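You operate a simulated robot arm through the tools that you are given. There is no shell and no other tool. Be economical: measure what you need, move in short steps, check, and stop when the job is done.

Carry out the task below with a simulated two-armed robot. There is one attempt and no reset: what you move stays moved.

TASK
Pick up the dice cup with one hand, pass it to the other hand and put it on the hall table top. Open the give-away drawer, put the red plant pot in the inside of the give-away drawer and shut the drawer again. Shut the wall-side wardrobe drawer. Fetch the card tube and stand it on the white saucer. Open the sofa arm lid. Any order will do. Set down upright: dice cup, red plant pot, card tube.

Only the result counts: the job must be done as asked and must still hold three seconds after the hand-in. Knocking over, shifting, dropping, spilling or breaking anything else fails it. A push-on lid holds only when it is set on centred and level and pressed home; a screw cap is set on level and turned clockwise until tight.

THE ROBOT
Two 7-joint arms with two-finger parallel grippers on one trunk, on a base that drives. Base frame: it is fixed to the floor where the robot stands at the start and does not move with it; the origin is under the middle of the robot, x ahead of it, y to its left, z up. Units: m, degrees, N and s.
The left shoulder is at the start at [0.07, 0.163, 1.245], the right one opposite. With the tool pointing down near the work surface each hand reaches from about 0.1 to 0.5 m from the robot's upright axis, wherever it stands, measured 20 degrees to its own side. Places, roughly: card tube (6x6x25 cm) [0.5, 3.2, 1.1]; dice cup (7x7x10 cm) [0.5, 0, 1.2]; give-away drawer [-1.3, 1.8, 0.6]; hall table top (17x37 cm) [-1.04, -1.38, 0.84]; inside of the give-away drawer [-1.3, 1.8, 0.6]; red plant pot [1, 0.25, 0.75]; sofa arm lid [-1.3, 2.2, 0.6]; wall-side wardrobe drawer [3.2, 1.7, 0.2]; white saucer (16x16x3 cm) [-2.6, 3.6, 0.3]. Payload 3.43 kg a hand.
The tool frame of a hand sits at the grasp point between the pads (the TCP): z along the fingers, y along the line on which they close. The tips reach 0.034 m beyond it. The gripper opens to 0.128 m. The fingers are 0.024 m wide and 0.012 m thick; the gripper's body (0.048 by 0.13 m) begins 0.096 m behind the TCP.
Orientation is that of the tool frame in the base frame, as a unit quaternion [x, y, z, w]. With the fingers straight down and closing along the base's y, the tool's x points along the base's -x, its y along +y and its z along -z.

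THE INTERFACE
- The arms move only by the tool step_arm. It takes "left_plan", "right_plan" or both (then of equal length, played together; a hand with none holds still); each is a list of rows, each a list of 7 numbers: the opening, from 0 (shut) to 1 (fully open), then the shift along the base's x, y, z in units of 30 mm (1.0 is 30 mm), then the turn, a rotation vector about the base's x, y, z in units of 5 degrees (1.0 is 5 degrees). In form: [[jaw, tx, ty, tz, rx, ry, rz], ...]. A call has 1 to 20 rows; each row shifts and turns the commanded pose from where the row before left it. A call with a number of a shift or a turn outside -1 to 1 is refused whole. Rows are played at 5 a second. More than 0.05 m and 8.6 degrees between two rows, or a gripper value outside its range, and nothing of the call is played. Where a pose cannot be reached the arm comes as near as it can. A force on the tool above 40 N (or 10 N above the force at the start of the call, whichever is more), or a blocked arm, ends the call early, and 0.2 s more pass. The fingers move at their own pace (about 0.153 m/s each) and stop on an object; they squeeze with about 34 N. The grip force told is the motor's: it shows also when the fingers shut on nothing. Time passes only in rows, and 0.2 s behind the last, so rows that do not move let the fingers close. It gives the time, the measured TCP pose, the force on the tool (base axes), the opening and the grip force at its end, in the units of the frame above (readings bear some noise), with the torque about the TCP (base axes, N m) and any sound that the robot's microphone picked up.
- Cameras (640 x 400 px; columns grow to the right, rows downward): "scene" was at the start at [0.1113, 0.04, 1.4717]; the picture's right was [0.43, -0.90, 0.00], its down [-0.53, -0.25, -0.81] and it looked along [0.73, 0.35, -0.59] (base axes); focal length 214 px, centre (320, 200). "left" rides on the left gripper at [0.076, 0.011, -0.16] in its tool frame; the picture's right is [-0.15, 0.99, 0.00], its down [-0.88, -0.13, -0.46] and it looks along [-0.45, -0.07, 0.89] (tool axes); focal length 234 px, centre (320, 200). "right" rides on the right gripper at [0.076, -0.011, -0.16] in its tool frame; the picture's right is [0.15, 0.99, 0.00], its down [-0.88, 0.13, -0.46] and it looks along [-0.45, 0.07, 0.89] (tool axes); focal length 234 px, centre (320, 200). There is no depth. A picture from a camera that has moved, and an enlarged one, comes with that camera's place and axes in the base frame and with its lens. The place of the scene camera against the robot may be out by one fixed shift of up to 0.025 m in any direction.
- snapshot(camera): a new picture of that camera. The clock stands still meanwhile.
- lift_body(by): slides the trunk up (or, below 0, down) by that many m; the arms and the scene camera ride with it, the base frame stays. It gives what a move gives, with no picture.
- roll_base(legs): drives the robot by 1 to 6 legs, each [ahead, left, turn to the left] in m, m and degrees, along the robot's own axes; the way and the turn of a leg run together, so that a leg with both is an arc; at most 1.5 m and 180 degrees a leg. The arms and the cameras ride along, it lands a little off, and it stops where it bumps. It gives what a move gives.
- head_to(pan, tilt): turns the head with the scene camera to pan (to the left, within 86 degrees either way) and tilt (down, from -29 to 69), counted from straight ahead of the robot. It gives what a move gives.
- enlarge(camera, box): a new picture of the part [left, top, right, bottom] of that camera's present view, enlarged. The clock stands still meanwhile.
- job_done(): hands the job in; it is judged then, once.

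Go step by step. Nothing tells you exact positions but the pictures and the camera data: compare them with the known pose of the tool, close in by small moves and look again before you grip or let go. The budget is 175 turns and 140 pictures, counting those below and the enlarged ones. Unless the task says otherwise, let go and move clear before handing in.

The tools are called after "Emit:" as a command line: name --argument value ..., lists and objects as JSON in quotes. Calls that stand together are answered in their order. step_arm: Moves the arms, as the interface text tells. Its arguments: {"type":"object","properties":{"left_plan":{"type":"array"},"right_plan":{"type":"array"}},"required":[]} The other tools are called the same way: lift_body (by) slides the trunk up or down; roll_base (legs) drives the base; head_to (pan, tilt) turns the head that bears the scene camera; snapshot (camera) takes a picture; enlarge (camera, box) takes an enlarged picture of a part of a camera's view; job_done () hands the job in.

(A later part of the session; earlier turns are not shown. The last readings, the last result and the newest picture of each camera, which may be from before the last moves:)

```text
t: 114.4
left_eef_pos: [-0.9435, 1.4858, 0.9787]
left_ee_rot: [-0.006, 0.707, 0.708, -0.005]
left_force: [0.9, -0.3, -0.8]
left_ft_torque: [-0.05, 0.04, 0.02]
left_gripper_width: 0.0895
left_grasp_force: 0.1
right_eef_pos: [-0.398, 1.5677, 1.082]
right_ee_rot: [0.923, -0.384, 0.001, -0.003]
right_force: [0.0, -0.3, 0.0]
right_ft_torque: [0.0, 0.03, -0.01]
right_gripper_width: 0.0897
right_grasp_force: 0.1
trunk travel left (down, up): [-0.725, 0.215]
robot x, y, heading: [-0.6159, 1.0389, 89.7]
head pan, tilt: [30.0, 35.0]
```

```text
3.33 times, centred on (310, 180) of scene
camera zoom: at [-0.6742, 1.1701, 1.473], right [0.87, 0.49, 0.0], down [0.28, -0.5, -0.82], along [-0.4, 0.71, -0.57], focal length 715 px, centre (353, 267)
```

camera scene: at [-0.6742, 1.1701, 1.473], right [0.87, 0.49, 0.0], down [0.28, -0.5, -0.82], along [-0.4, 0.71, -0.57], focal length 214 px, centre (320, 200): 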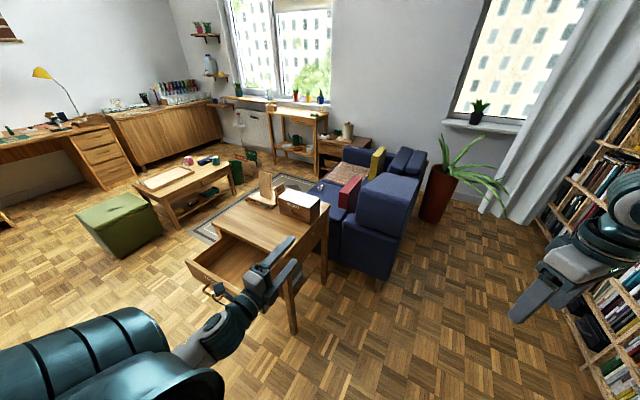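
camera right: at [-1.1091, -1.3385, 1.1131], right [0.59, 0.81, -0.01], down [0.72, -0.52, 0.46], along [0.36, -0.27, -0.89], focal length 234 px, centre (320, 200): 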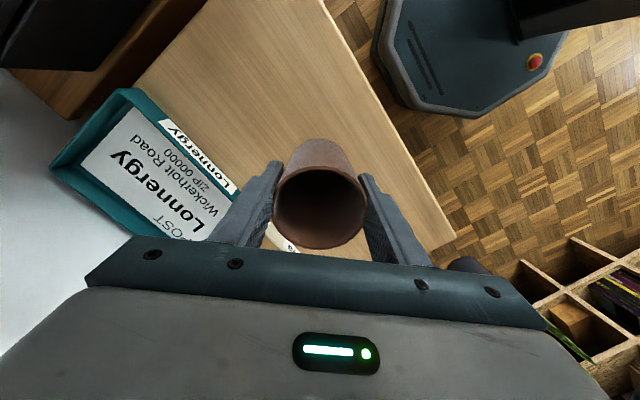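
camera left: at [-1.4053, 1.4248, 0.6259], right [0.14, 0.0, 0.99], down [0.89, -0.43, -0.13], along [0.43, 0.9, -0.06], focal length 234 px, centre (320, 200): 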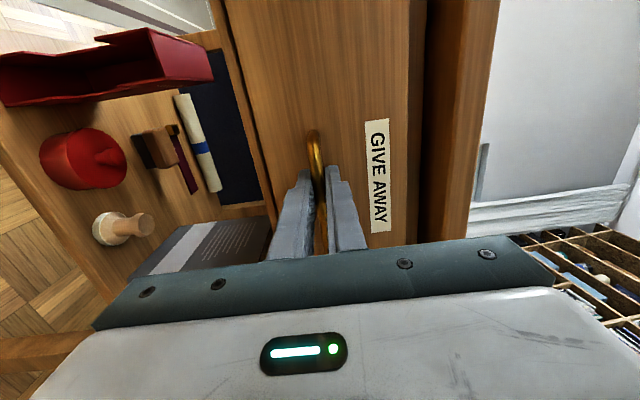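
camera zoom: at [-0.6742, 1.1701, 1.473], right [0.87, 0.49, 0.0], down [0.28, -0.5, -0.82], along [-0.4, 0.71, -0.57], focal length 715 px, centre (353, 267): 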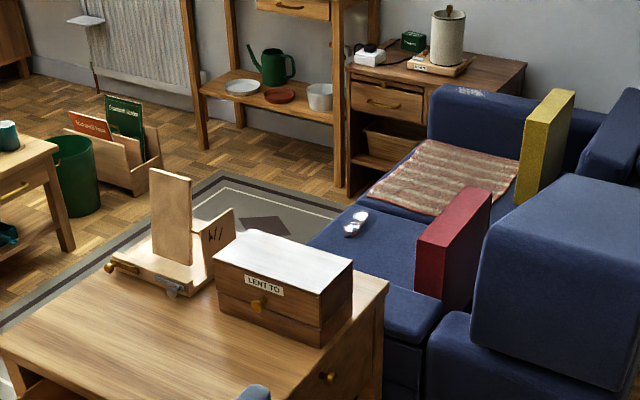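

The knob there belongs to the table's side. I go round to the left side to see the sofa arm lid from its front.

Emit:
roll_base --legs '[[-0.35, 0, 0], [0, 1.3, 0], [0.4, 0, 0]]'

Emit:
head_to --pan -35 --tilt 35

Emit:
snapshot --camera "scene"

Emit:
enlarge --camera "scene" --box '[240, 120, 400, 240]'

```text
t: 124.9
left_eef_pos: [-2.2579, 1.5402, 0.9777]
left_ee_rot: [-0.006, 0.706, 0.708, -0.004]
left_force: [0.9, 0.0, -0.4]
left_ft_torque: [-0.02, 0.0, -0.06]
left_gripper_width: 0.0895
left_grasp_force: 0.0
right_eef_pos: [-1.7117, 1.6227, 1.0809]
right_ee_rot: [0.923, -0.386, 0.0, -0.003]
right_force: [-0.1, 0.9, 0.3]
right_ft_torque: [-0.01, -0.02, -0.02]
right_gripper_width: 0.0896
right_grasp_force: 0.0
trunk travel left (down, up): [-0.725, 0.215]
robot x, y, heading: [-1.9275, 1.0996, 89.3]
head pan, tilt: [30.0, 35.0]
```

```text
t: 126.3
left_eef_pos: [-2.2579, 1.5409, 0.9786]
left_ee_rot: [-0.005, 0.706, 0.708, -0.004]
left_force: [-0.3, 0.6, 0.1]
left_ft_torque: [0.0, 0.01, 0.0]
left_gripper_width: 0.0898
left_grasp_force: 0.1
right_eef_pos: [-1.7118, 1.6223, 1.081]
right_ee_rot: [0.923, -0.385, 0.001, -0.003]
right_force: [0.1, 0.0, 0.1]
right_ft_torque: [-0.04, 0.0, -0.01]
right_gripper_width: 0.0895
right_grasp_force: 0.0
trunk travel left (down, up): [-0.725, 0.215]
robot x, y, heading: [-1.9302, 1.0951, 89.3]
head pan, tilt: [-35.0, 35.0]
```

```text
81 pictures are left
camera scene: at [-1.8945, 1.2199, 1.473], right [0.81, -0.58, 0.0], down [-0.33, -0.47, -0.82], along [0.48, 0.67, -0.57], focal length 214 px, centre (320, 200)
```

scene: 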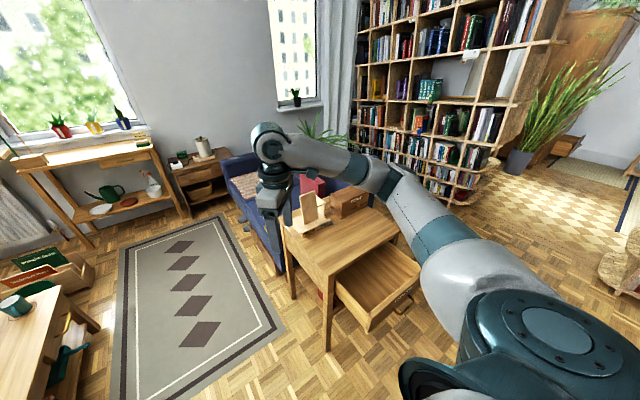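

```text
3.33 times, centred on (320, 180) of scene
camera zoom: at [-1.8945, 1.2199, 1.473], right [0.81, -0.58, 0.0], down [-0.33, -0.47, -0.82], along [0.48, 0.67, -0.57], focal length 715 px, centre (320, 267)
```

zoom: 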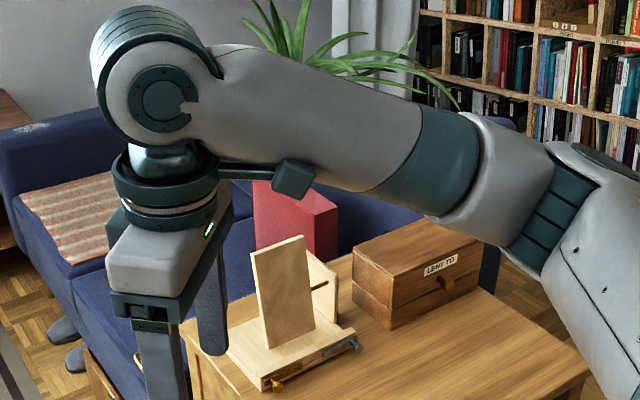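

Emit:
roll_base --legs '[[0, 0.09, 0.7], [0.65, 0, 0]]'

Emit:
head_to --pan -65 --tilt 40

Emit:
snapshot --camera "scene"

```text
t: 130.6
left_eef_pos: [-2.354, 2.1849, 0.9785]
left_ee_rot: [-0.011, 0.707, 0.707, -0.008]
left_force: [0.2, -0.8, 0.5]
left_ft_torque: [-0.02, -0.04, 0.0]
left_gripper_width: 0.0897
left_grasp_force: 0.1
right_eef_pos: [-1.8092, 2.2733, 1.0826]
right_ee_rot: [0.926, -0.379, 0.001, -0.003]
right_force: [-0.6, 0.0, -0.4]
right_ft_torque: [0.0, 0.01, 0.02]
right_gripper_width: 0.0894
right_grasp_force: 0.0
trunk travel left (down, up): [-0.725, 0.215]
robot x, y, heading: [-2.0195, 1.7439, 90.1]
head pan, tilt: [-35.0, 35.0]
```

```text
t: 131.5
left_eef_pos: [-2.3533, 2.185, 0.9779]
left_ee_rot: [-0.01, 0.706, 0.708, -0.009]
left_force: [0.7, -0.2, 0.1]
left_ft_torque: [0.03, -0.01, 0.03]
left_gripper_width: 0.0895
left_grasp_force: 0.1
right_eef_pos: [-1.8086, 2.273, 1.0808]
right_ee_rot: [0.925, -0.38, 0.001, -0.003]
right_force: [0.2, -0.8, 0.1]
right_ft_torque: [0.0, -0.01, 0.04]
right_gripper_width: 0.09
right_grasp_force: 0.0
trunk travel left (down, up): [-0.725, 0.215]
robot x, y, heading: [-2.0153, 1.7439, 89.9]
head pan, tilt: [-65.0, 40.0]
```

```text
79 pictures are left
camera scene: at [-1.9595, 1.8326, 1.4655], right [0.43, -0.91, 0.0], down [-0.58, -0.27, -0.77], along [0.69, 0.33, -0.64], focal length 214 px, centre (320, 200)
```

scene: 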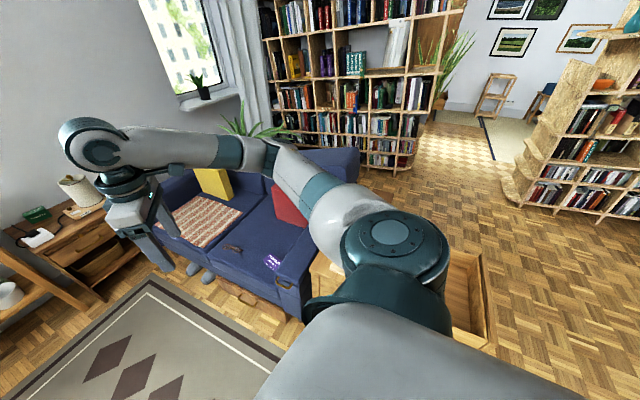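

Emit:
roll_base --legs '[[0.45, 0, 0], [0, 0, -90]]'

Emit:
head_to --pan 0 --tilt 40

Emit:
snapshot --camera "scene"

```text
t: 138.1
left_eef_pos: [-1.5745, 2.5265, 0.9777]
left_ee_rot: [0.496, 0.503, 0.503, 0.498]
left_force: [0.3, -0.4, 0.1]
left_ft_torque: [-0.02, -0.02, 0.0]
left_gripper_width: 0.0896
left_grasp_force: 0.1
right_eef_pos: [-1.4952, 1.9808, 1.0809]
right_ee_rot: [-0.38, 0.925, -0.004, 0.002]
right_force: [-0.6, 0.1, -0.5]
right_ft_torque: [-0.01, 0.01, 0.01]
right_gripper_width: 0.0897
right_grasp_force: 0.0
trunk travel left (down, up): [-0.725, 0.215]
robot x, y, heading: [-2.0192, 2.1963, -0.6]
head pan, tilt: [-65.0, 40.0]
```

```text
t: 139.5
left_eef_pos: [-1.5739, 2.5261, 0.9777]
left_ee_rot: [0.496, 0.503, 0.503, 0.497]
left_force: [0.0, 0.1, 0.4]
left_ft_torque: [0.0, 0.0, 0.0]
left_gripper_width: 0.0895
left_grasp_force: 0.1
right_eef_pos: [-1.4939, 1.9809, 1.0805]
right_ee_rot: [-0.381, 0.925, -0.003, 0.001]
right_force: [0.0, 0.8, -0.2]
right_ft_torque: [0.01, -0.02, 0.01]
right_gripper_width: 0.0896
right_grasp_force: 0.1
trunk travel left (down, up): [-0.725, 0.215]
robot x, y, heading: [-2.0169, 2.1975, -0.5]
head pan, tilt: [0.0, 40.0]
```

```text
78 pictures are left
camera scene: at [-1.9021, 2.1976, 1.4654], right [-0.01, -1.0, 0.0], down [-0.64, 0.01, -0.77], along [0.77, -0.01, -0.64], focal length 214 px, centre (320, 200)
```

scene: 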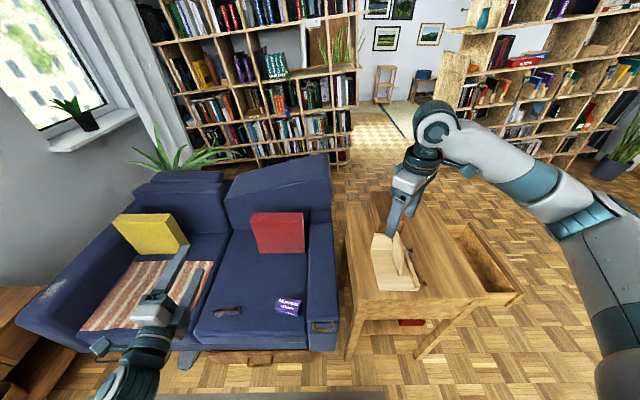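

Now the sofa arm by the table shows, with a brass pull on its front end. I zoom in.

Emit:
enlarge --camera "scene" --box '[270, 210, 370, 360]'

Emit:
enlarge --camera "scene" --box '[295, 305, 355, 345]'

```text
2.67 times, centred on (320, 285) of scene
camera zoom: at [-1.9021, 2.1976, 1.4654], right [-0.01, -1.0, 0.0], down [-0.64, 0.01, -0.77], along [0.77, -0.01, -0.64], focal length 572 px, centre (320, -27)
```

zoom: 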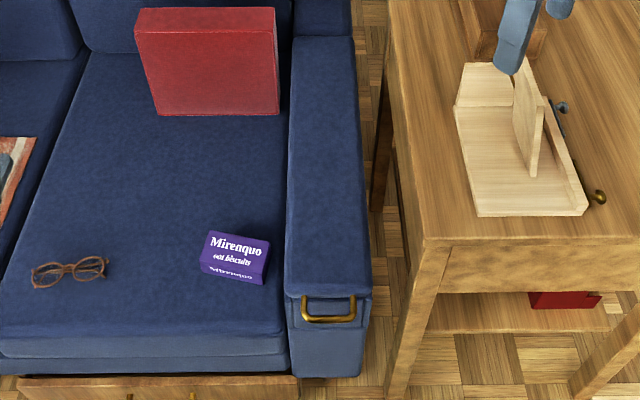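

```text
10.00 times, centred on (325, 325) of scene
camera zoom: at [-1.9021, 2.1976, 1.4654], right [-0.01, -1.0, 0.0], down [-0.64, 0.01, -0.77], along [0.77, -0.01, -0.64], focal length 2145 px, centre (270, -1050)
```

zoom: 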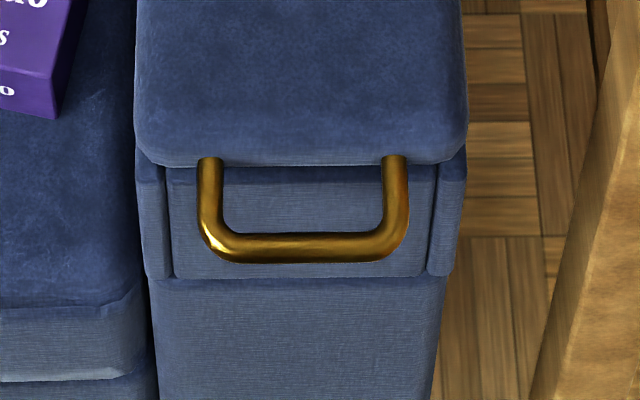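

The lid has a brass bow on its front end at about [-1.595, 2.18, 0.58], so it should hinge at the backrest. I raise the right hand, shift the base slightly and lower.

Emit:
step_arm --right_plan '[[0.7, 0, 0, 1, 0, 0, 0], [0.7, 0, 0, 1, 0, 0, 0], [0.7, 0, 0, 1, 0, 0, 0], [0.7, 0, 0, 1, 0, 0, 0], [0.7, 0, 0, 1, 0, 0, 0], [0.7, 0, 0, 1, 0, 0, 0], [0.7, 0, 0, 1, 0, 0, 0], [0.7, 0, 0, 1, 0, 0, 0]]'

Emit:
roll_base --legs '[[-0.08, -0.12, 0.5]]'

Emit:
lift_body --by -0.25

Emit:
step_arm --left_plan '[[0.8, 0, 0, -0.8, 0, 0, 0], [0.8, 0, 0, -0.8, 0, 0, 0], [0.8, 0, 0, -0.8, 0, 0, 0], [0.8, 0, 0, -0.8, 0, 0, 0], [0.8, 0, 0, -0.8, 0, 0, 0], [0.8, 0, 0, 0, 0, 0, 0]]'

Emit:
snapshot --camera "left"

Emit:
snapshot --camera "scene"

```text
t: 141.3
left_eef_pos: [-1.5741, 2.528, 0.9783]
left_ee_rot: [0.496, 0.504, 0.503, 0.497]
left_force: [-0.2, 1.1, -1.1]
left_ft_torque: [-0.01, -0.01, 0.01]
left_gripper_width: 0.0895
left_grasp_force: 0.2
right_eef_pos: [-1.4949, 1.981, 1.3213]
right_ee_rot: [-0.38, 0.925, -0.003, 0.001]
right_force: [-0.3, 0.2, 0.1]
right_ft_torque: [0.01, 0.0, -0.02]
right_gripper_width: 0.0895
right_grasp_force: 0.0
trunk travel left (down, up): [-0.725, 0.215]
robot x, y, heading: [-2.0199, 2.1972, -0.6]
head pan, tilt: [0.0, 40.0]
```

```text
t: 142.6
left_eef_pos: [-1.6588, 2.4134, 0.9779]
left_ee_rot: [0.493, 0.506, 0.506, 0.495]
left_force: [-0.2, 0.0, -0.3]
left_ft_torque: [0.02, 0.02, -0.06]
left_gripper_width: 0.0891
left_grasp_force: 0.0
right_eef_pos: [-1.5724, 1.8664, 1.3202]
right_ee_rot: [-0.385, 0.923, -0.003, 0.001]
right_force: [0.3, 0.2, 0.0]
right_ft_torque: [0.04, 0.02, 0.04]
right_gripper_width: 0.0895
right_grasp_force: 0.1
trunk travel left (down, up): [-0.725, 0.215]
robot x, y, heading: [-2.1006, 2.0775, -0.1]
head pan, tilt: [0.0, 40.0]
```

```text
t: 145.2
left_eef_pos: [-1.6579, 2.4129, 0.7287]
left_ee_rot: [0.493, 0.506, 0.506, 0.495]
left_force: [-0.2, 0.7, -0.4]
left_ft_torque: [0.01, 0.0, 0.01]
left_gripper_width: 0.0896
left_grasp_force: 0.1
right_eef_pos: [-1.5731, 1.8673, 1.0703]
right_ee_rot: [-0.384, 0.923, -0.002, 0.002]
right_force: [-0.6, 0.2, 0.4]
right_ft_torque: [-0.01, 0.02, 0.03]
right_gripper_width: 0.0895
right_grasp_force: 0.2
trunk travel left (down, up): [-0.475, 0.465]
robot x, y, heading: [-2.1016, 2.079, -0.0]
head pan, tilt: [0.0, 40.0]
```

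```text
t: 146.6
left_eef_pos: [-1.6587, 2.411, 0.6066]
left_ee_rot: [0.494, 0.505, 0.506, 0.495]
left_force: [-0.2, -0.1, 0.8]
left_ft_torque: [0.01, -0.03, -0.04]
left_gripper_width: 0.1024
left_grasp_force: 0.1
right_eef_pos: [-1.5726, 1.8669, 1.0709]
right_ee_rot: [-0.384, 0.923, -0.003, 0.001]
right_force: [0.5, -0.3, 0.2]
right_ft_torque: [-0.01, 0.0, -0.02]
right_gripper_width: 0.0897
right_grasp_force: 0.1
trunk travel left (down, up): [-0.475, 0.465]
robot x, y, heading: [-2.0998, 2.0799, -0.1]
head pan, tilt: [0.0, 40.0]
```

```text
75 pictures are left
camera left: at [-1.82, 2.4826, 0.6183], right [0.0, -0.14, 0.99], down [-0.44, -0.89, -0.13], along [0.9, -0.43, -0.07], focal length 234 px, centre (320, 200)
```

left: 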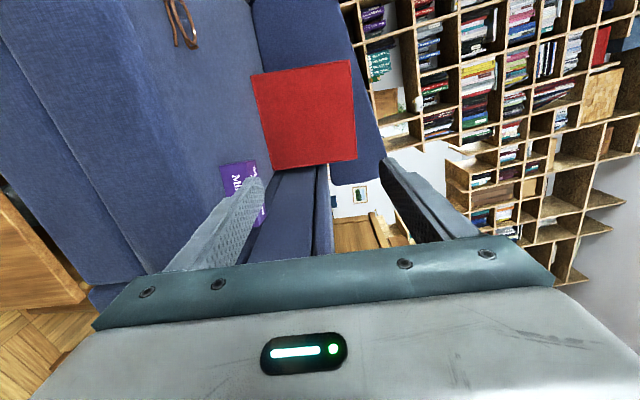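

```text
74 pictures are left
camera scene: at [-1.9831, 2.0805, 1.2155], right [0.0, -1.0, 0.0], down [-0.64, 0.0, -0.77], along [0.77, 0.0, -0.64], focal length 214 px, centre (320, 200)
```

scene: 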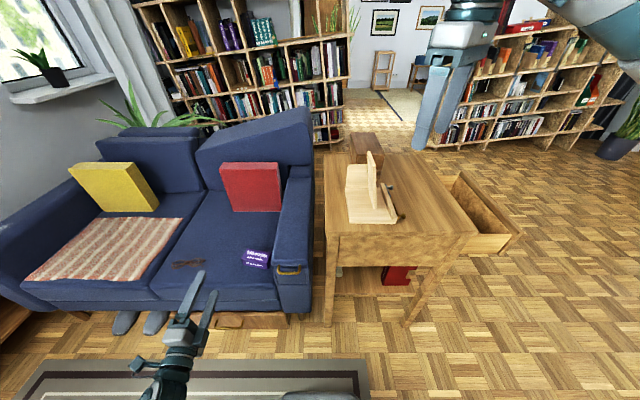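

Emit:
step_arm --left_plan '[[0.8, -0.4, -0.6, 0.2, 0, 0, 0], [0.8, -0.4, -0.6, 0.2, 0, 0, 0], [0.8, -0.4, -0.6, 0.2, 0, 0, 0], [0.8, 0, -0.8, 0.2, 0, 0, 0], [0.8, 0, 0, 0, 0, 0, 0]]'

Emit:
snapshot --camera "left"

```text
t: 147.8
left_eef_pos: [-1.696, 2.3329, 0.6337]
left_ee_rot: [0.493, 0.506, 0.506, 0.495]
left_force: [0.2, 0.5, 0.4]
left_ft_torque: [-0.01, 0.04, -0.02]
left_gripper_width: 0.1022
left_grasp_force: 0.1
right_eef_pos: [-1.5731, 1.866, 1.0711]
right_ee_rot: [-0.385, 0.923, -0.003, 0.002]
right_force: [-0.6, 0.0, -0.4]
right_ft_torque: [-0.02, -0.01, 0.04]
right_gripper_width: 0.0896
right_grasp_force: 0.1
trunk travel left (down, up): [-0.475, 0.465]
robot x, y, heading: [-2.1007, 2.0786, 0.1]
head pan, tilt: [0.0, 40.0]
```

```text
73 pictures are left
camera left: at [-1.8567, 2.4049, 0.6449], right [0.0, -0.14, 0.99], down [-0.44, -0.89, -0.13], along [0.9, -0.43, -0.07], focal length 234 px, centre (320, 200)
```

left: 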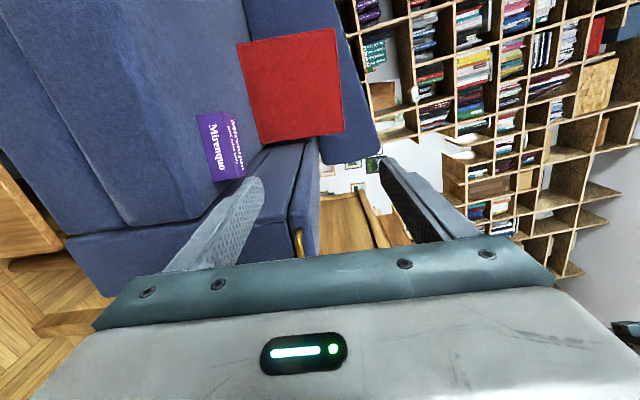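

Emit:
step_arm --left_plan '[[0.8, 0, -0.9, -0.3, 0, 0, 0], [0.8, 0, -0.9, -0.3, 0, 0, 0], [0.8, 0, -0.9, -0.3, 0, 0, 0], [0.8, 0, -0.9, -0.3, 0, 0, 0], [0.8, 0, -0.9, -0.3, 0, 0, 0], [0.8, 0, -0.5, 0, 0, 0, 0], [0.8, 0, 0, 0, 0, 0, 0]]'

Emit:
snapshot --camera "left"

```text
t: 149.0
left_eef_pos: [-1.6974, 2.2304, 0.5803]
left_ee_rot: [0.556, 0.424, 0.52, 0.49]
left_force: [1.5, -0.2, 0.8]
left_ft_torque: [-0.01, 0.07, 0.02]
left_gripper_width: 0.1023
left_grasp_force: 0.1
right_eef_pos: [-1.5719, 1.8671, 1.0705]
right_ee_rot: [-0.382, 0.924, -0.003, 0.0]
right_force: [-0.7, -1.8, 0.0]
right_ft_torque: [0.19, -0.05, -0.01]
right_gripper_width: 0.0895
right_grasp_force: 0.0
trunk travel left (down, up): [-0.475, 0.465]
robot x, y, heading: [-2.1006, 2.0796, -0.2]
head pan, tilt: [0.0, 40.0]
stopped in row 6 (left hand): the arm was blocked; the commanded pose is now the measured one
```

```text
72 pictures are left
camera left: at [-1.8485, 2.3181, 0.6008], right [-0.05, -0.3, 0.95], down [-0.54, -0.8, -0.28], along [0.84, -0.53, -0.12], focal length 234 px, centre (320, 200)
```

left: 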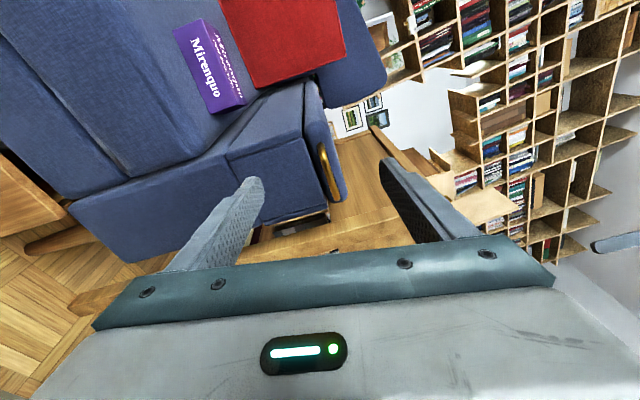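

The arm is at its near limit, so I move the hand back out and shift the base instead.

Emit:
step_arm --left_plan '[[0.8, 0, 0.7, 0.1, -0.94, 0.15, 0.72], [0.8, 0, 0.7, 0.1, -0.94, 0.15, 0.72], [0.8, 0, 0.6, 0, 0, 0, 0], [0.8, 0, 0.6, 0, 0, 0, 0], [0.8, 0, 0, 0, 0, 0, 0]]'

Emit:
roll_base --legs '[[0.02, -0.125, 0]]'

Emit:
snapshot --camera "left"

```text
t: 150.2
left_eef_pos: [-1.6992, 2.3026, 0.585]
left_ee_rot: [0.491, 0.512, 0.503, 0.495]
left_force: [-0.7, -0.9, 0.2]
left_ft_torque: [-0.02, 0.01, 0.03]
left_gripper_width: 0.1023
left_grasp_force: 0.1
right_eef_pos: [-1.5718, 1.864, 1.0702]
right_ee_rot: [-0.384, 0.923, -0.001, 0.001]
right_force: [0.2, 0.1, 0.1]
right_ft_torque: [0.01, 0.05, -0.01]
right_gripper_width: 0.0896
right_grasp_force: 0.1
trunk travel left (down, up): [-0.475, 0.465]
robot x, y, heading: [-2.1034, 2.0815, 0.2]
head pan, tilt: [0.0, 40.0]
```

```text
t: 151.5
left_eef_pos: [-1.6796, 2.1805, 0.5857]
left_ee_rot: [0.49, 0.512, 0.504, 0.494]
left_force: [0.4, 0.2, 0.2]
left_ft_torque: [-0.01, 0.01, 0.02]
left_gripper_width: 0.1023
left_grasp_force: 0.1
right_eef_pos: [-1.5528, 1.7424, 1.0697]
right_ee_rot: [-0.385, 0.923, -0.003, 0.001]
right_force: [-0.8, 0.2, 0.5]
right_ft_torque: [0.07, 0.05, -0.01]
right_gripper_width: 0.0896
right_grasp_force: 0.2
trunk travel left (down, up): [-0.475, 0.465]
robot x, y, heading: [-2.083, 1.9538, 0.1]
head pan, tilt: [0.0, 40.0]
```

```text
71 pictures are left
camera left: at [-1.8424, 2.2509, 0.5967], right [0.01, -0.14, 0.99], down [-0.43, -0.9, -0.12], along [0.9, -0.42, -0.07], focal length 234 px, centre (320, 200)
```

left: 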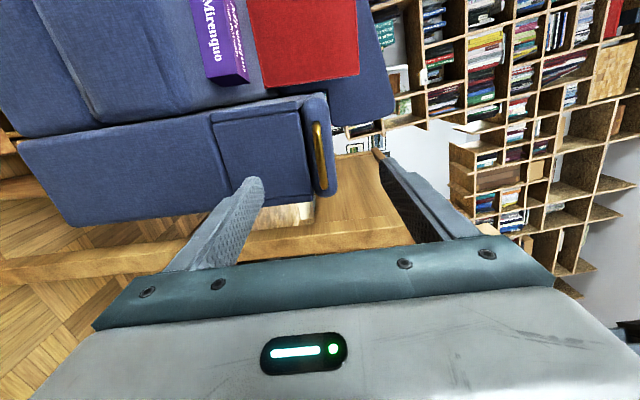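

Emit:
step_arm --left_plan '[[0.8, 0.6, 0, 0, 0, 0, 0], [0.8, 0.6, 0, 0, 0, 0, 0], [0.6, 0.6, 0, 0, 0, 0, 0], [0.6, 0.45, 0, 0, 0, 0, 0], [0.6, 0, 0, 0, 0, 0, 0]]'

Emit:
snapshot --camera "left"

```text
t: 152.7
left_eef_pos: [-1.6122, 2.1828, 0.5839]
left_ee_rot: [0.491, 0.512, 0.504, 0.493]
left_force: [-0.2, -0.5, 0.7]
left_ft_torque: [0.02, -0.02, 0.0]
left_gripper_width: 0.0765
left_grasp_force: 0.0
right_eef_pos: [-1.5521, 1.744, 1.0697]
right_ee_rot: [-0.384, 0.923, -0.002, 0.0]
right_force: [0.5, 0.4, -0.6]
right_ft_torque: [-0.01, 0.01, 0.03]
right_gripper_width: 0.0896
right_grasp_force: 0.0
trunk travel left (down, up): [-0.475, 0.465]
robot x, y, heading: [-2.08, 1.9559, 0.1]
head pan, tilt: [0.0, 40.0]
```

```text
70 pictures are left
camera left: at [-1.7737, 2.2512, 0.5959], right [0.01, -0.14, 0.99], down [-0.43, -0.9, -0.12], along [0.9, -0.42, -0.07], focal length 234 px, centre (320, 200)
```

left: 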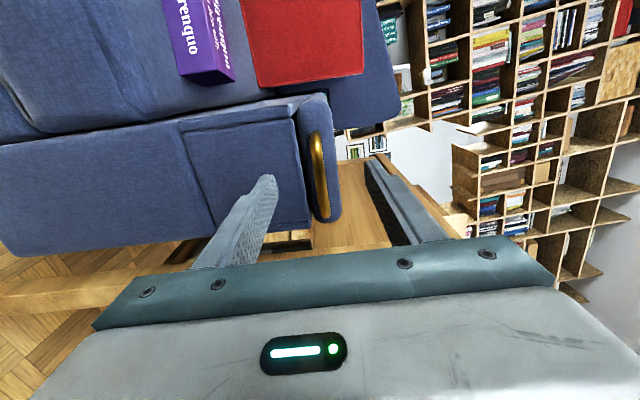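

Emit:
step_arm --left_plan '[[0.6, 0.3, 0, 0, 0, 0, 0], [0.6, 0, 0, 0, 0, 0, 0], [0, 0, 0, 0, 0, 0, 0], [0, 0, 0, 0, 0, 0, 0], [0, 0, 0, 0, 0, 0, 0], [0, 0, 0, 0, 0, 0, 0]]'

Emit:
snapshot --camera "left"

```text
t: 154.1
left_eef_pos: [-1.6039, 2.1806, 0.585]
left_ee_rot: [0.491, 0.512, 0.504, 0.493]
left_force: [-1.1, -0.2, 2.1]
left_ft_torque: [0.82, -0.04, -0.04]
left_gripper_width: 0.0095
left_grasp_force: 43.6
right_eef_pos: [-1.5528, 1.7434, 1.0703]
right_ee_rot: [-0.386, 0.923, -0.003, 0.001]
right_force: [0.0, -0.3, -0.3]
right_ft_torque: [0.01, -0.03, -0.01]
right_gripper_width: 0.0896
right_grasp_force: 0.1
trunk travel left (down, up): [-0.475, 0.465]
robot x, y, heading: [-2.0843, 1.9538, -0.0]
head pan, tilt: [0.0, 40.0]
```

```text
69 pictures are left
camera left: at [-1.7658, 2.2511, 0.5961], right [0.01, -0.14, 0.99], down [-0.43, -0.9, -0.12], along [0.9, -0.42, -0.07], focal length 234 px, centre (320, 200)
```

left: 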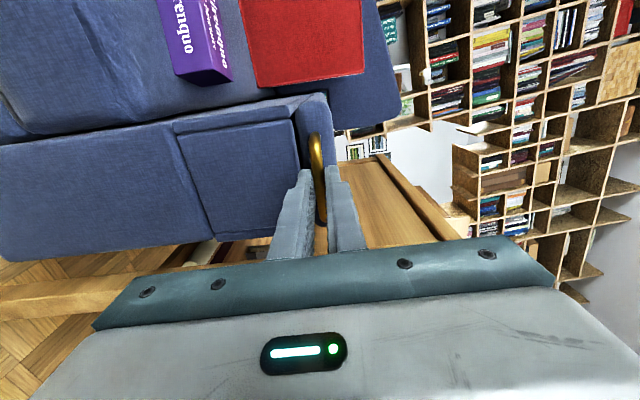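

Gripped. I lift along an arc about a hinge assumed at the backrest end (radius ≈0.52 m), 21° first.

Emit:
step_arm --left_plan '[[0, 0.02, 0, 0.9, 0, 0.6, 0], [0, 0.07, 0, 0.9, 0, 0.6, 0], [0, 0.12, 0, 0.9, 0, 0.6, 0], [0, 0.165, 0, 0.89, 0, 0.6, 0], [0, 0.21, 0, 0.88, 0, 0.6, 0], [0, 0.26, 0, 0.87, 0, 0.6, 0], [0, 0.3, 0, 0.855, 0, 0.6, 0], [0, 0, 0, 0, 0, 0, 0]]'

Emit:
snapshot --camera "scene"

```text
t: 155.0
left_eef_pos: [-1.6, 2.1821, 0.6693]
left_ee_rot: [0.531, 0.551, 0.461, 0.449]
left_force: [-16.8, 0.0, 0.4]
left_ft_torque: [0.74, 0.08, -0.84]
left_gripper_width: 0.0097
left_grasp_force: 43.5
right_eef_pos: [-1.553, 1.7437, 1.071]
right_ee_rot: [-0.386, 0.923, -0.003, 0.001]
right_force: [0.3, 0.6, -0.2]
right_ft_torque: [-0.01, 0.01, 0.01]
right_gripper_width: 0.0894
right_grasp_force: 0.1
trunk travel left (down, up): [-0.475, 0.465]
robot x, y, heading: [-2.0795, 1.9544, 0.1]
head pan, tilt: [0.0, 40.0]
stopped in row 4 (left hand): the force on the tool passed its limit at 47 N (the readings are from after the stop); the commanded pose is now the measured one
```

```text
68 pictures are left
camera scene: at [-1.9648, 1.9568, 1.2156], right [0.0, -1.0, 0.0], down [-0.64, 0.0, -0.77], along [0.77, 0.0, -0.64], focal length 214 px, centre (320, 200)
```

scene: 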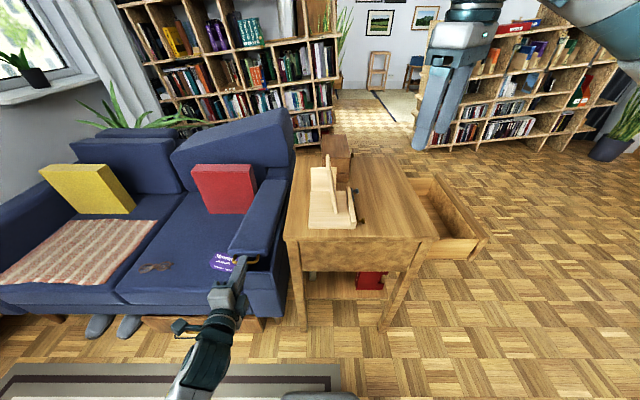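

The lid lifts. I continue with less forward motion and shorter bursts.

Emit:
step_arm --left_plan '[[0, -0.1, 0, 0.7, 0, 0.45, 0], [0, 0.08, 0, 0.7, 0, 0.45, 0], [0, 0.1, 0, 0.7, 0, 0.45, 0], [0, 0.12, 0, 0.7, 0, 0.45, 0], [0, 0, 0, 0, 0, 0, 0]]'

```text
t: 155.5
left_eef_pos: [-1.5966, 2.1811, 0.6925]
left_ee_rot: [0.544, 0.563, 0.445, 0.434]
left_force: [-8.8, 0.0, 0.5]
left_ft_torque: [0.73, -0.08, -0.63]
left_gripper_width: 0.0095
left_grasp_force: 43.9
left hand out of reach, approached as far as the arm can: row 2
right_eef_pos: [-1.5523, 1.7434, 1.0696]
right_ee_rot: [-0.386, 0.923, -0.002, 0.001]
right_force: [0.9, 0.9, -0.2]
right_ft_torque: [-0.04, 0.07, -0.02]
right_gripper_width: 0.0896
right_grasp_force: 0.1
trunk travel left (down, up): [-0.475, 0.465]
robot x, y, heading: [-2.0798, 1.955, -0.0]
head pan, tilt: [0.0, 40.0]
stopped in row 2 (left hand): the force on the tool passed its limit at 51 N (the readings are from after the stop); the commanded pose is now the measured one
```

The arm is folded near its limit; I use the trunk to raise instead, in small steps.

Emit:
lift_body --by 0.025

Emit:
step_arm --left_plan '[[0, 0.15, 0, 0, 0, 0.5, 0], [0, 0.1, 0, 0, 0, 0.5, 0]]'

```text
t: 156.2
left_eef_pos: [-1.5922, 2.1818, 0.7162]
left_ee_rot: [0.544, 0.564, 0.445, 0.434]
left_force: [34.5, -2.7, -7.9]
left_ft_torque: [0.86, 0.01, -0.37]
left_gripper_width: 0.0095
left_grasp_force: 43.3
right_eef_pos: [-1.5475, 1.7435, 1.0931]
right_ee_rot: [-0.384, 0.923, -0.002, -0.001]
right_force: [0.5, 0.1, -0.6]
right_ft_torque: [0.0, 0.02, 0.0]
right_gripper_width: 0.0895
right_grasp_force: 0.0
trunk travel left (down, up): [-0.5, 0.44]
robot x, y, heading: [-2.0825, 1.9564, 0.2]
head pan, tilt: [0.0, 40.0]
```

```text
t: 156.8
left_eef_pos: [-1.5937, 2.181, 0.7135]
left_ee_rot: [0.558, 0.58, 0.426, 0.414]
left_force: [-28.9, 0.6, 4.0]
left_ft_torque: [0.93, 0.13, -0.48]
left_gripper_width: 0.0097
left_grasp_force: 43.4
left hand out of reach, approached as far as the arm can: row 1, 2
right_eef_pos: [-1.5556, 1.7458, 1.0948]
right_ee_rot: [-0.387, 0.922, -0.003, 0.001]
right_force: [0.1, -0.3, 1.3]
right_ft_torque: [-0.02, 0.04, -0.02]
right_gripper_width: 0.0894
right_grasp_force: 0.0
trunk travel left (down, up): [-0.5, 0.44]
robot x, y, heading: [-2.0844, 1.9547, 0.2]
head pan, tilt: [0.0, 40.0]
stopped in row 2 (left hand): the force on the tool passed its limit at 52 N (the readings are from after the stop); the commanded pose is now the measured one
```

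I set the lid back down, and will re-grip it with the trunk higher and the base nearer.

Emit:
lift_body --by -0.06

Emit:
step_arm --left_plan '[[0, -0.05, 0, -0.5, 0, -0.6, 0], [0, -0.05, 0, -0.5, 0, -0.6, 0], [0, 0, 0, -0.4, 0, -0.6, 0], [0, 0, 0, -0.4, 0, -0.6, 0], [0, 0, 0, 0, 0, 0, 0]]'

```text
t: 157.2
left_eef_pos: [-1.5941, 2.181, 0.7033]
left_ee_rot: [0.559, 0.58, 0.425, 0.412]
left_force: [-25.0, -1.8, -0.4]
left_ft_torque: [1.01, 0.18, -0.06]
left_gripper_width: 0.0096
left_grasp_force: 43.1
right_eef_pos: [-1.5553, 1.7462, 1.0864]
right_ee_rot: [-0.388, 0.921, -0.004, 0.001]
right_force: [0.0, 0.3, -0.1]
right_ft_torque: [0.02, 0.02, 0.04]
right_gripper_width: 0.0896
right_grasp_force: 0.1
trunk travel left (down, up): [-0.492, 0.448]
robot x, y, heading: [-2.0809, 1.9566, 0.4]
head pan, tilt: [0.0, 40.0]
stopped: the force on the tool passed its limit at 47 N (the readings are from after the stop); the commanded pose is now the measured one
```

```text
t: 157.8
left_eef_pos: [-1.5989, 2.1816, 0.6771]
left_ee_rot: [0.539, 0.561, 0.45, 0.438]
left_force: [-24.6, -1.8, -0.1]
left_ft_torque: [1.14, 0.17, 0.08]
left_gripper_width: 0.0097
left_grasp_force: 43.4
right_eef_pos: [-1.5548, 1.7469, 1.0858]
right_ee_rot: [-0.388, 0.922, -0.004, 0.001]
right_force: [0.2, 0.0, 0.7]
right_ft_torque: [0.0, 0.04, -0.03]
right_gripper_width: 0.0899
right_grasp_force: 0.1
trunk travel left (down, up): [-0.492, 0.448]
robot x, y, heading: [-2.0867, 1.9549, 0.8]
head pan, tilt: [0.0, 40.0]
stopped in row 2 (left hand): the force on the tool passed its limit at 43 N (the readings are from after the stop); the commanded pose is now the measured one
```

Emit:
step_arm --left_plan '[[0, -0.3, 0, -0.3, 0, -0.4, 0], [0, -0.1, 0, -0.4, 0, -0.6, 0], [0, -0.1, 0, -0.4, 0, -0.6, 0], [0, -0.05, 0, -0.4, 0, -0.6, 0], [0, 0, 0, 0, 0, 0, 0]]'

Emit:
step_arm --left_plan '[[0, -0.05, 0, -0.4, 0, -0.6, 0], [0, 0, 0, -0.4, 0, -0.4, 0], [0, 0, 0, -0.3, 0, 0, 0], [0, 0, 0, 0, 0, 0, 0]]'

```text
t: 158.3
left_eef_pos: [-1.6004, 2.1813, 0.6619]
left_ee_rot: [0.527, 0.547, 0.466, 0.454]
left_force: [24.0, -3.2, -7.5]
left_ft_torque: [1.04, 0.02, 0.5]
left_gripper_width: 0.0094
left_grasp_force: 43.4
right_eef_pos: [-1.5515, 1.7439, 1.0855]
right_ee_rot: [-0.387, 0.922, -0.002, 0.0]
right_force: [-0.9, 0.5, 0.1]
right_ft_torque: [-0.04, -0.02, -0.02]
right_gripper_width: 0.0897
right_grasp_force: 0.0
trunk travel left (down, up): [-0.492, 0.448]
robot x, y, heading: [-2.0814, 1.9552, 0.4]
head pan, tilt: [0.0, 40.0]
stopped in row 2 (left hand): the force on the tool passed its limit at 47 N (the readings are from after the stop); the commanded pose is now the measured one
```

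```text
t: 159.3
left_eef_pos: [-1.6033, 2.1815, 0.6308]
left_ee_rot: [0.505, 0.528, 0.488, 0.477]
left_force: [15.1, 1.1, -2.3]
left_ft_torque: [1.07, 0.01, 0.21]
left_gripper_width: 0.0096
left_grasp_force: 44.0
right_eef_pos: [-1.5516, 1.7453, 1.0853]
right_ee_rot: [-0.387, 0.922, -0.002, 0.0]
right_force: [0.0, 0.8, 0.4]
right_ft_torque: [0.0, 0.01, 0.01]
right_gripper_width: 0.0899
right_grasp_force: 0.2
trunk travel left (down, up): [-0.492, 0.448]
robot x, y, heading: [-2.0802, 1.9587, 0.4]
head pan, tilt: [0.0, 40.0]
```

Readings fit a hinge at x≈-1.084, z≈0.60 with r≈0.52. I lower fully and release.

Emit:
step_arm --left_plan '[[0, 0, 0, -0.4, 0, -0.4, 0], [0, 0, 0, -0.4, 0, -0.3, 0], [0, 0, 0, -0.4, 0, 0, 0], [0, 0, 0, -0.25, 0, 0, 0], [0.2, 0, 0, 0, 0, 0, 0], [0.6, 0, 0, 0, 0, 0, 0], [0.6, 0, 0, 0, 0, 0, 0], [0.6, -0.7, 0, 0, 0, 0, 0], [0.6, -0.7, 0, 0, 0, 0, 0], [0.6, -0.7, 0, 0, 0, 0, 0]]'

Emit:
snapshot --camera "left"

```text
t: 161.5
left_eef_pos: [-1.669, 2.1809, 0.5879]
left_ee_rot: [0.489, 0.512, 0.504, 0.495]
left_force: [-0.1, -0.9, 0.8]
left_ft_torque: [-0.01, -0.03, 0.0]
left_gripper_width: 0.0768
left_grasp_force: 0.1
right_eef_pos: [-1.5536, 1.7452, 1.0864]
right_ee_rot: [-0.387, 0.922, -0.002, 0.001]
right_force: [0.4, 0.0, 0.4]
right_ft_torque: [-0.03, 0.02, 0.0]
right_gripper_width: 0.0897
right_grasp_force: 0.0
trunk travel left (down, up): [-0.492, 0.448]
robot x, y, heading: [-2.0826, 1.9541, 0.3]
head pan, tilt: [0.0, 40.0]
```

```text
67 pictures are left
camera left: at [-1.8306, 2.2509, 0.5988], right [0.01, -0.13, 0.99], down [-0.43, -0.9, -0.12], along [0.9, -0.42, -0.06], focal length 234 px, centre (320, 200)
```

left: 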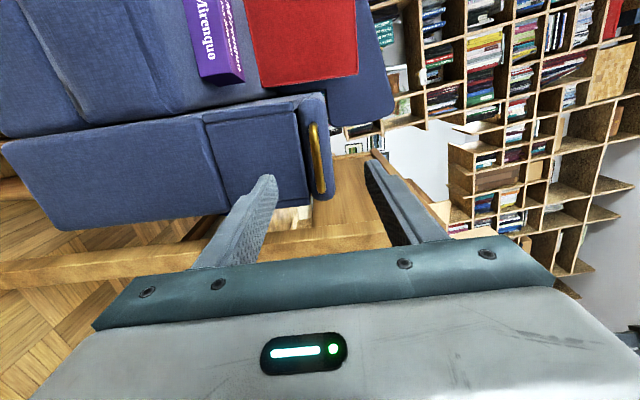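

A firm grip over-constrains it, so I will instead push the lid up from below the bow with closed fingers, free to slide. I raise the trunk first for a better arm posture.

Emit:
lift_body --by 0.15

Emit:
step_arm --left_plan '[[0, 0, 0, -0.9, 0, 0, 0], [0, 0, 0, -0.9, 0, 0, 0], [0, 0, 0, -0.9, 0, 0, 0], [0, 0, 0, -0.9, 0, 0, 0], [0, 0, 0, -0.9, 0, 0, 0], [0, 0, 0, -0.9, 0, 0, 0], [0, 0, 0, -0.4, 0, 0, 0], [0, 0, 0, 0, 0, 0, 0]]'

Emit:
snapshot --camera "left"

```text
t: 163.3
left_eef_pos: [-1.668, 2.1807, 0.7368]
left_ee_rot: [0.489, 0.512, 0.503, 0.495]
left_force: [0.3, -0.4, 0.9]
left_ft_torque: [0.01, 0.03, -0.01]
left_gripper_width: 0.0767
left_grasp_force: 0.1
right_eef_pos: [-1.5531, 1.7455, 1.2362]
right_ee_rot: [-0.387, 0.922, -0.002, 0.001]
right_force: [0.1, -0.4, 0.3]
right_ft_torque: [0.01, 0.01, 0.0]
right_gripper_width: 0.0895
right_grasp_force: 0.1
trunk travel left (down, up): [-0.642, 0.298]
robot x, y, heading: [-2.0819, 1.952, 0.5]
head pan, tilt: [0.0, 40.0]
```

```text
t: 165.3
left_eef_pos: [-1.6844, 2.2283, 0.5543]
left_ee_rot: [0.53, 0.48, 0.51, 0.477]
left_force: [-0.3, 0.2, -0.1]
left_ft_torque: [-0.03, -0.01, 0.03]
left_gripper_width: 0.0
left_grasp_force: 32.9
right_eef_pos: [-1.5564, 1.7492, 1.2376]
right_ee_rot: [-0.386, 0.922, -0.006, 0.0]
right_force: [0.8, -1.6, -0.4]
right_ft_torque: [0.17, 0.07, 0.01]
right_gripper_width: 0.0896
right_grasp_force: 0.1
trunk travel left (down, up): [-0.642, 0.298]
robot x, y, heading: [-2.0846, 1.9512, 0.2]
head pan, tilt: [0.0, 40.0]
stopped in row 8 (left hand): the arm was blocked; the commanded pose is now the measured one
```

```text
66 pictures are left
camera left: at [-1.8417, 2.3048, 0.5755], right [0.02, -0.23, 0.97], down [-0.48, -0.86, -0.19], along [0.88, -0.46, -0.13], focal length 234 px, centre (320, 200)
```

left: 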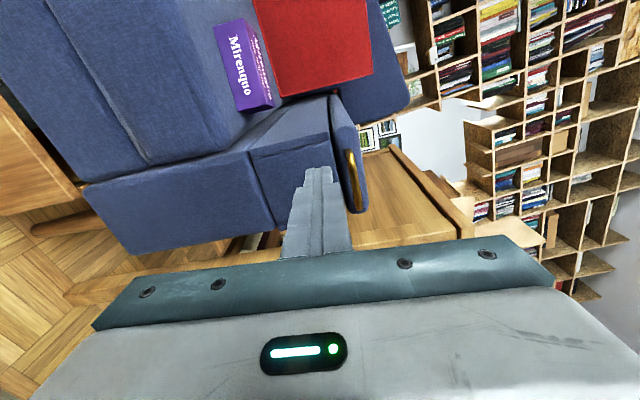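

I restore the orientation, lower the trunk again, and stand further to the right so the arm is less folded.

Emit:
step_arm --left_plan '[[0, 0, 0, 0.9, -0.5, -0.15, 0.24], [0, 0, 0, 0.9, -0.47, -0.15, 0.23], [0, 0, 0, 0.9, 0, 0, 0], [0, 0, 0, 0.9, 0, 0, 0], [0, 0, 0, 0.9, 0, 0, 0], [0, 0, 0, 0.8, 0, 0, 0]]'

Emit:
lift_body --by -0.15

Emit:
roll_base --legs '[[0.01, -0.18, 0]]'

Emit:
step_arm --left_plan '[[0, 0, 0.8, 0, 0, 0, 0], [0, 0, 0.8, 0, 0, 0, 0], [0, 0, 0.8, 0, 0, 0, 0], [0, 0, 0.8, 0, 0, 0, 0], [0, 0, 0.8, 0, 0, 0, 0], [0, 0, 0, 0, 0, 0, 0]]'

Emit:
snapshot --camera "left"

```text
t: 166.7
left_eef_pos: [-1.6777, 2.2194, 0.7173]
left_ee_rot: [0.488, 0.51, 0.505, 0.496]
left_force: [-0.2, -0.1, -0.5]
left_ft_torque: [-0.04, -0.02, 0.04]
left_gripper_width: 0.0
left_grasp_force: 32.9
right_eef_pos: [-1.5523, 1.7467, 1.2363]
right_ee_rot: [-0.387, 0.922, -0.003, 0.001]
right_force: [0.0, -0.4, 0.5]
right_ft_torque: [0.03, -0.01, -0.01]
right_gripper_width: 0.0895
right_grasp_force: 0.1
trunk travel left (down, up): [-0.642, 0.298]
robot x, y, heading: [-2.0785, 1.9557, 0.5]
head pan, tilt: [0.0, 40.0]
```

```text
t: 168.4
left_eef_pos: [-1.6785, 2.2202, 0.5668]
left_ee_rot: [0.488, 0.509, 0.507, 0.496]
left_force: [-0.6, -0.1, -0.9]
left_ft_torque: [0.0, -0.05, 0.01]
left_gripper_width: 0.0002
left_grasp_force: 33.0
right_eef_pos: [-1.552, 1.7456, 1.0862]
right_ee_rot: [-0.386, 0.922, -0.002, 0.002]
right_force: [-0.2, 0.7, 0.0]
right_ft_torque: [0.03, 0.03, 0.0]
right_gripper_width: 0.0895
right_grasp_force: 0.0
trunk travel left (down, up): [-0.492, 0.448]
robot x, y, heading: [-2.0818, 1.9533, 0.3]
head pan, tilt: [0.0, 40.0]
```

```text
t: 169.9
left_eef_pos: [-1.6669, 2.0374, 0.5676]
left_ee_rot: [0.489, 0.509, 0.506, 0.496]
left_force: [0.4, -0.4, -0.2]
left_ft_torque: [0.0, -0.01, 0.0]
left_gripper_width: 0.0
left_grasp_force: 32.6
right_eef_pos: [-1.5434, 1.5621, 1.0853]
right_ee_rot: [-0.386, 0.922, -0.002, 0.001]
right_force: [-0.5, -0.7, 0.1]
right_ft_torque: [0.02, 0.01, 0.01]
right_gripper_width: 0.0898
right_grasp_force: 0.1
trunk travel left (down, up): [-0.492, 0.448]
robot x, y, heading: [-2.0732, 1.7704, 0.2]
head pan, tilt: [0.0, 40.0]
```

```text
t: 171.3
left_eef_pos: [-1.6668, 2.1574, 0.5675]
left_ee_rot: [0.489, 0.508, 0.506, 0.496]
left_force: [-0.1, -0.3, 0.2]
left_ft_torque: [-0.04, -0.01, 0.01]
left_gripper_width: 0.0
left_grasp_force: 33.3
right_eef_pos: [-1.5434, 1.5619, 1.0851]
right_ee_rot: [-0.386, 0.922, -0.002, 0.001]
right_force: [0.3, -0.4, -0.6]
right_ft_torque: [0.03, -0.01, 0.0]
right_gripper_width: 0.0895
right_grasp_force: 0.1
trunk travel left (down, up): [-0.492, 0.448]
robot x, y, heading: [-2.0716, 1.7734, 0.1]
head pan, tilt: [0.0, 40.0]
```

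```text
65 pictures are left
camera left: at [-1.8287, 2.2276, 0.5764], right [0.0, -0.14, 0.99], down [-0.43, -0.89, -0.12], along [0.9, -0.43, -0.06], focal length 234 px, centre (320, 200)
```

left: 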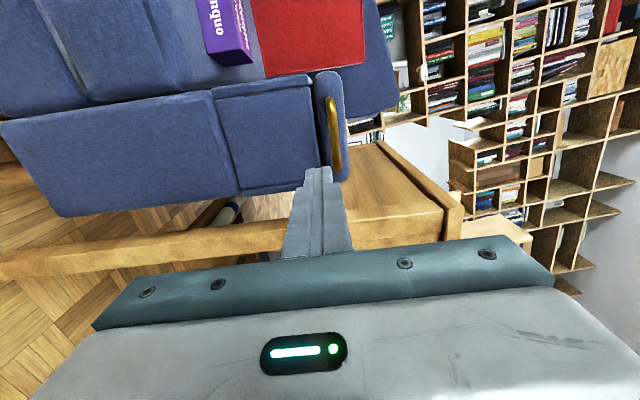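

Better posture now. I slide the closed fingers under the bow and lift with the trunk.

Emit:
step_arm --left_plan '[[0, 0, 0.7, -0.25, 0, 0, 0], [0, 0.6, 0, 0, 0, 0, 0], [0, 0.6, 0, 0, 0, 0, 0], [0, 0.6, 0, 0, 0, 0, 0], [0, 0.15, 0, 0, 0, 0, 0], [0, 0, 0, 0, 0, 0, 0]]'

Emit:
lift_body --by 0.1

Emit:
snapshot --camera "scene"

Emit:
snapshot --camera "left"

```text
t: 172.8
left_eef_pos: [-1.6084, 2.1795, 0.5593]
left_ee_rot: [0.489, 0.508, 0.506, 0.496]
left_force: [0.0, -0.6, -0.4]
left_ft_torque: [0.0, -0.01, 0.0]
left_gripper_width: 0.0
left_grasp_force: 33.8
right_eef_pos: [-1.5436, 1.5618, 1.0866]
right_ee_rot: [-0.386, 0.922, -0.002, 0.0]
right_force: [0.2, -0.2, 0.5]
right_ft_torque: [-0.02, -0.01, -0.03]
right_gripper_width: 0.09
right_grasp_force: 0.1
trunk travel left (down, up): [-0.492, 0.448]
robot x, y, heading: [-2.0686, 1.7728, 0.2]
head pan, tilt: [0.0, 40.0]
```

```text
t: 174.1
left_eef_pos: [-1.6093, 2.1785, 0.6589]
left_ee_rot: [0.489, 0.509, 0.505, 0.497]
left_force: [2.1, 0.2, -2.2]
left_ft_torque: [0.04, 0.06, 0.02]
left_gripper_width: 0.0
left_grasp_force: 32.7
right_eef_pos: [-1.5425, 1.5632, 1.1859]
right_ee_rot: [-0.386, 0.922, -0.002, 0.0]
right_force: [0.4, -0.1, 0.6]
right_ft_torque: [-0.02, -0.01, 0.0]
right_gripper_width: 0.0895
right_grasp_force: 0.0
trunk travel left (down, up): [-0.592, 0.348]
robot x, y, heading: [-2.0711, 1.7751, -0.0]
head pan, tilt: [0.0, 40.0]
```

```text
64 pictures are left
camera scene: at [-1.9538, 1.7759, 1.3321], right [0.0, -1.0, 0.0], down [-0.64, 0.0, -0.77], along [0.77, 0.0, -0.64], focal length 214 px, centre (320, 200)
```

scene: 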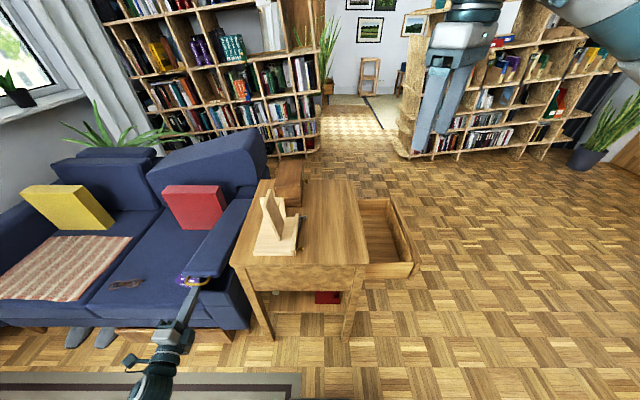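

```text
63 pictures are left
camera left: at [-1.7706, 2.2487, 0.669], right [0.0, -0.14, 0.99], down [-0.43, -0.89, -0.12], along [0.9, -0.43, -0.06], focal length 234 px, centre (320, 200)
```

left: 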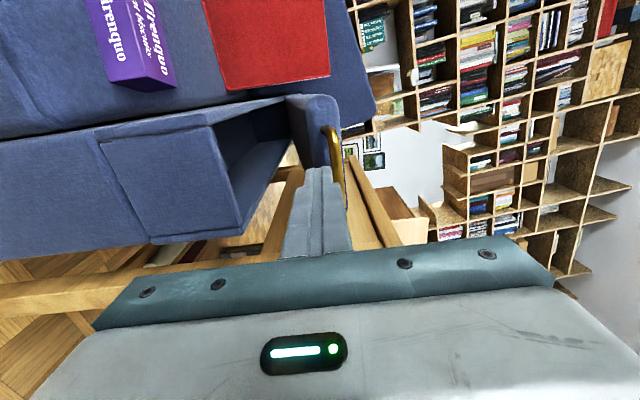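

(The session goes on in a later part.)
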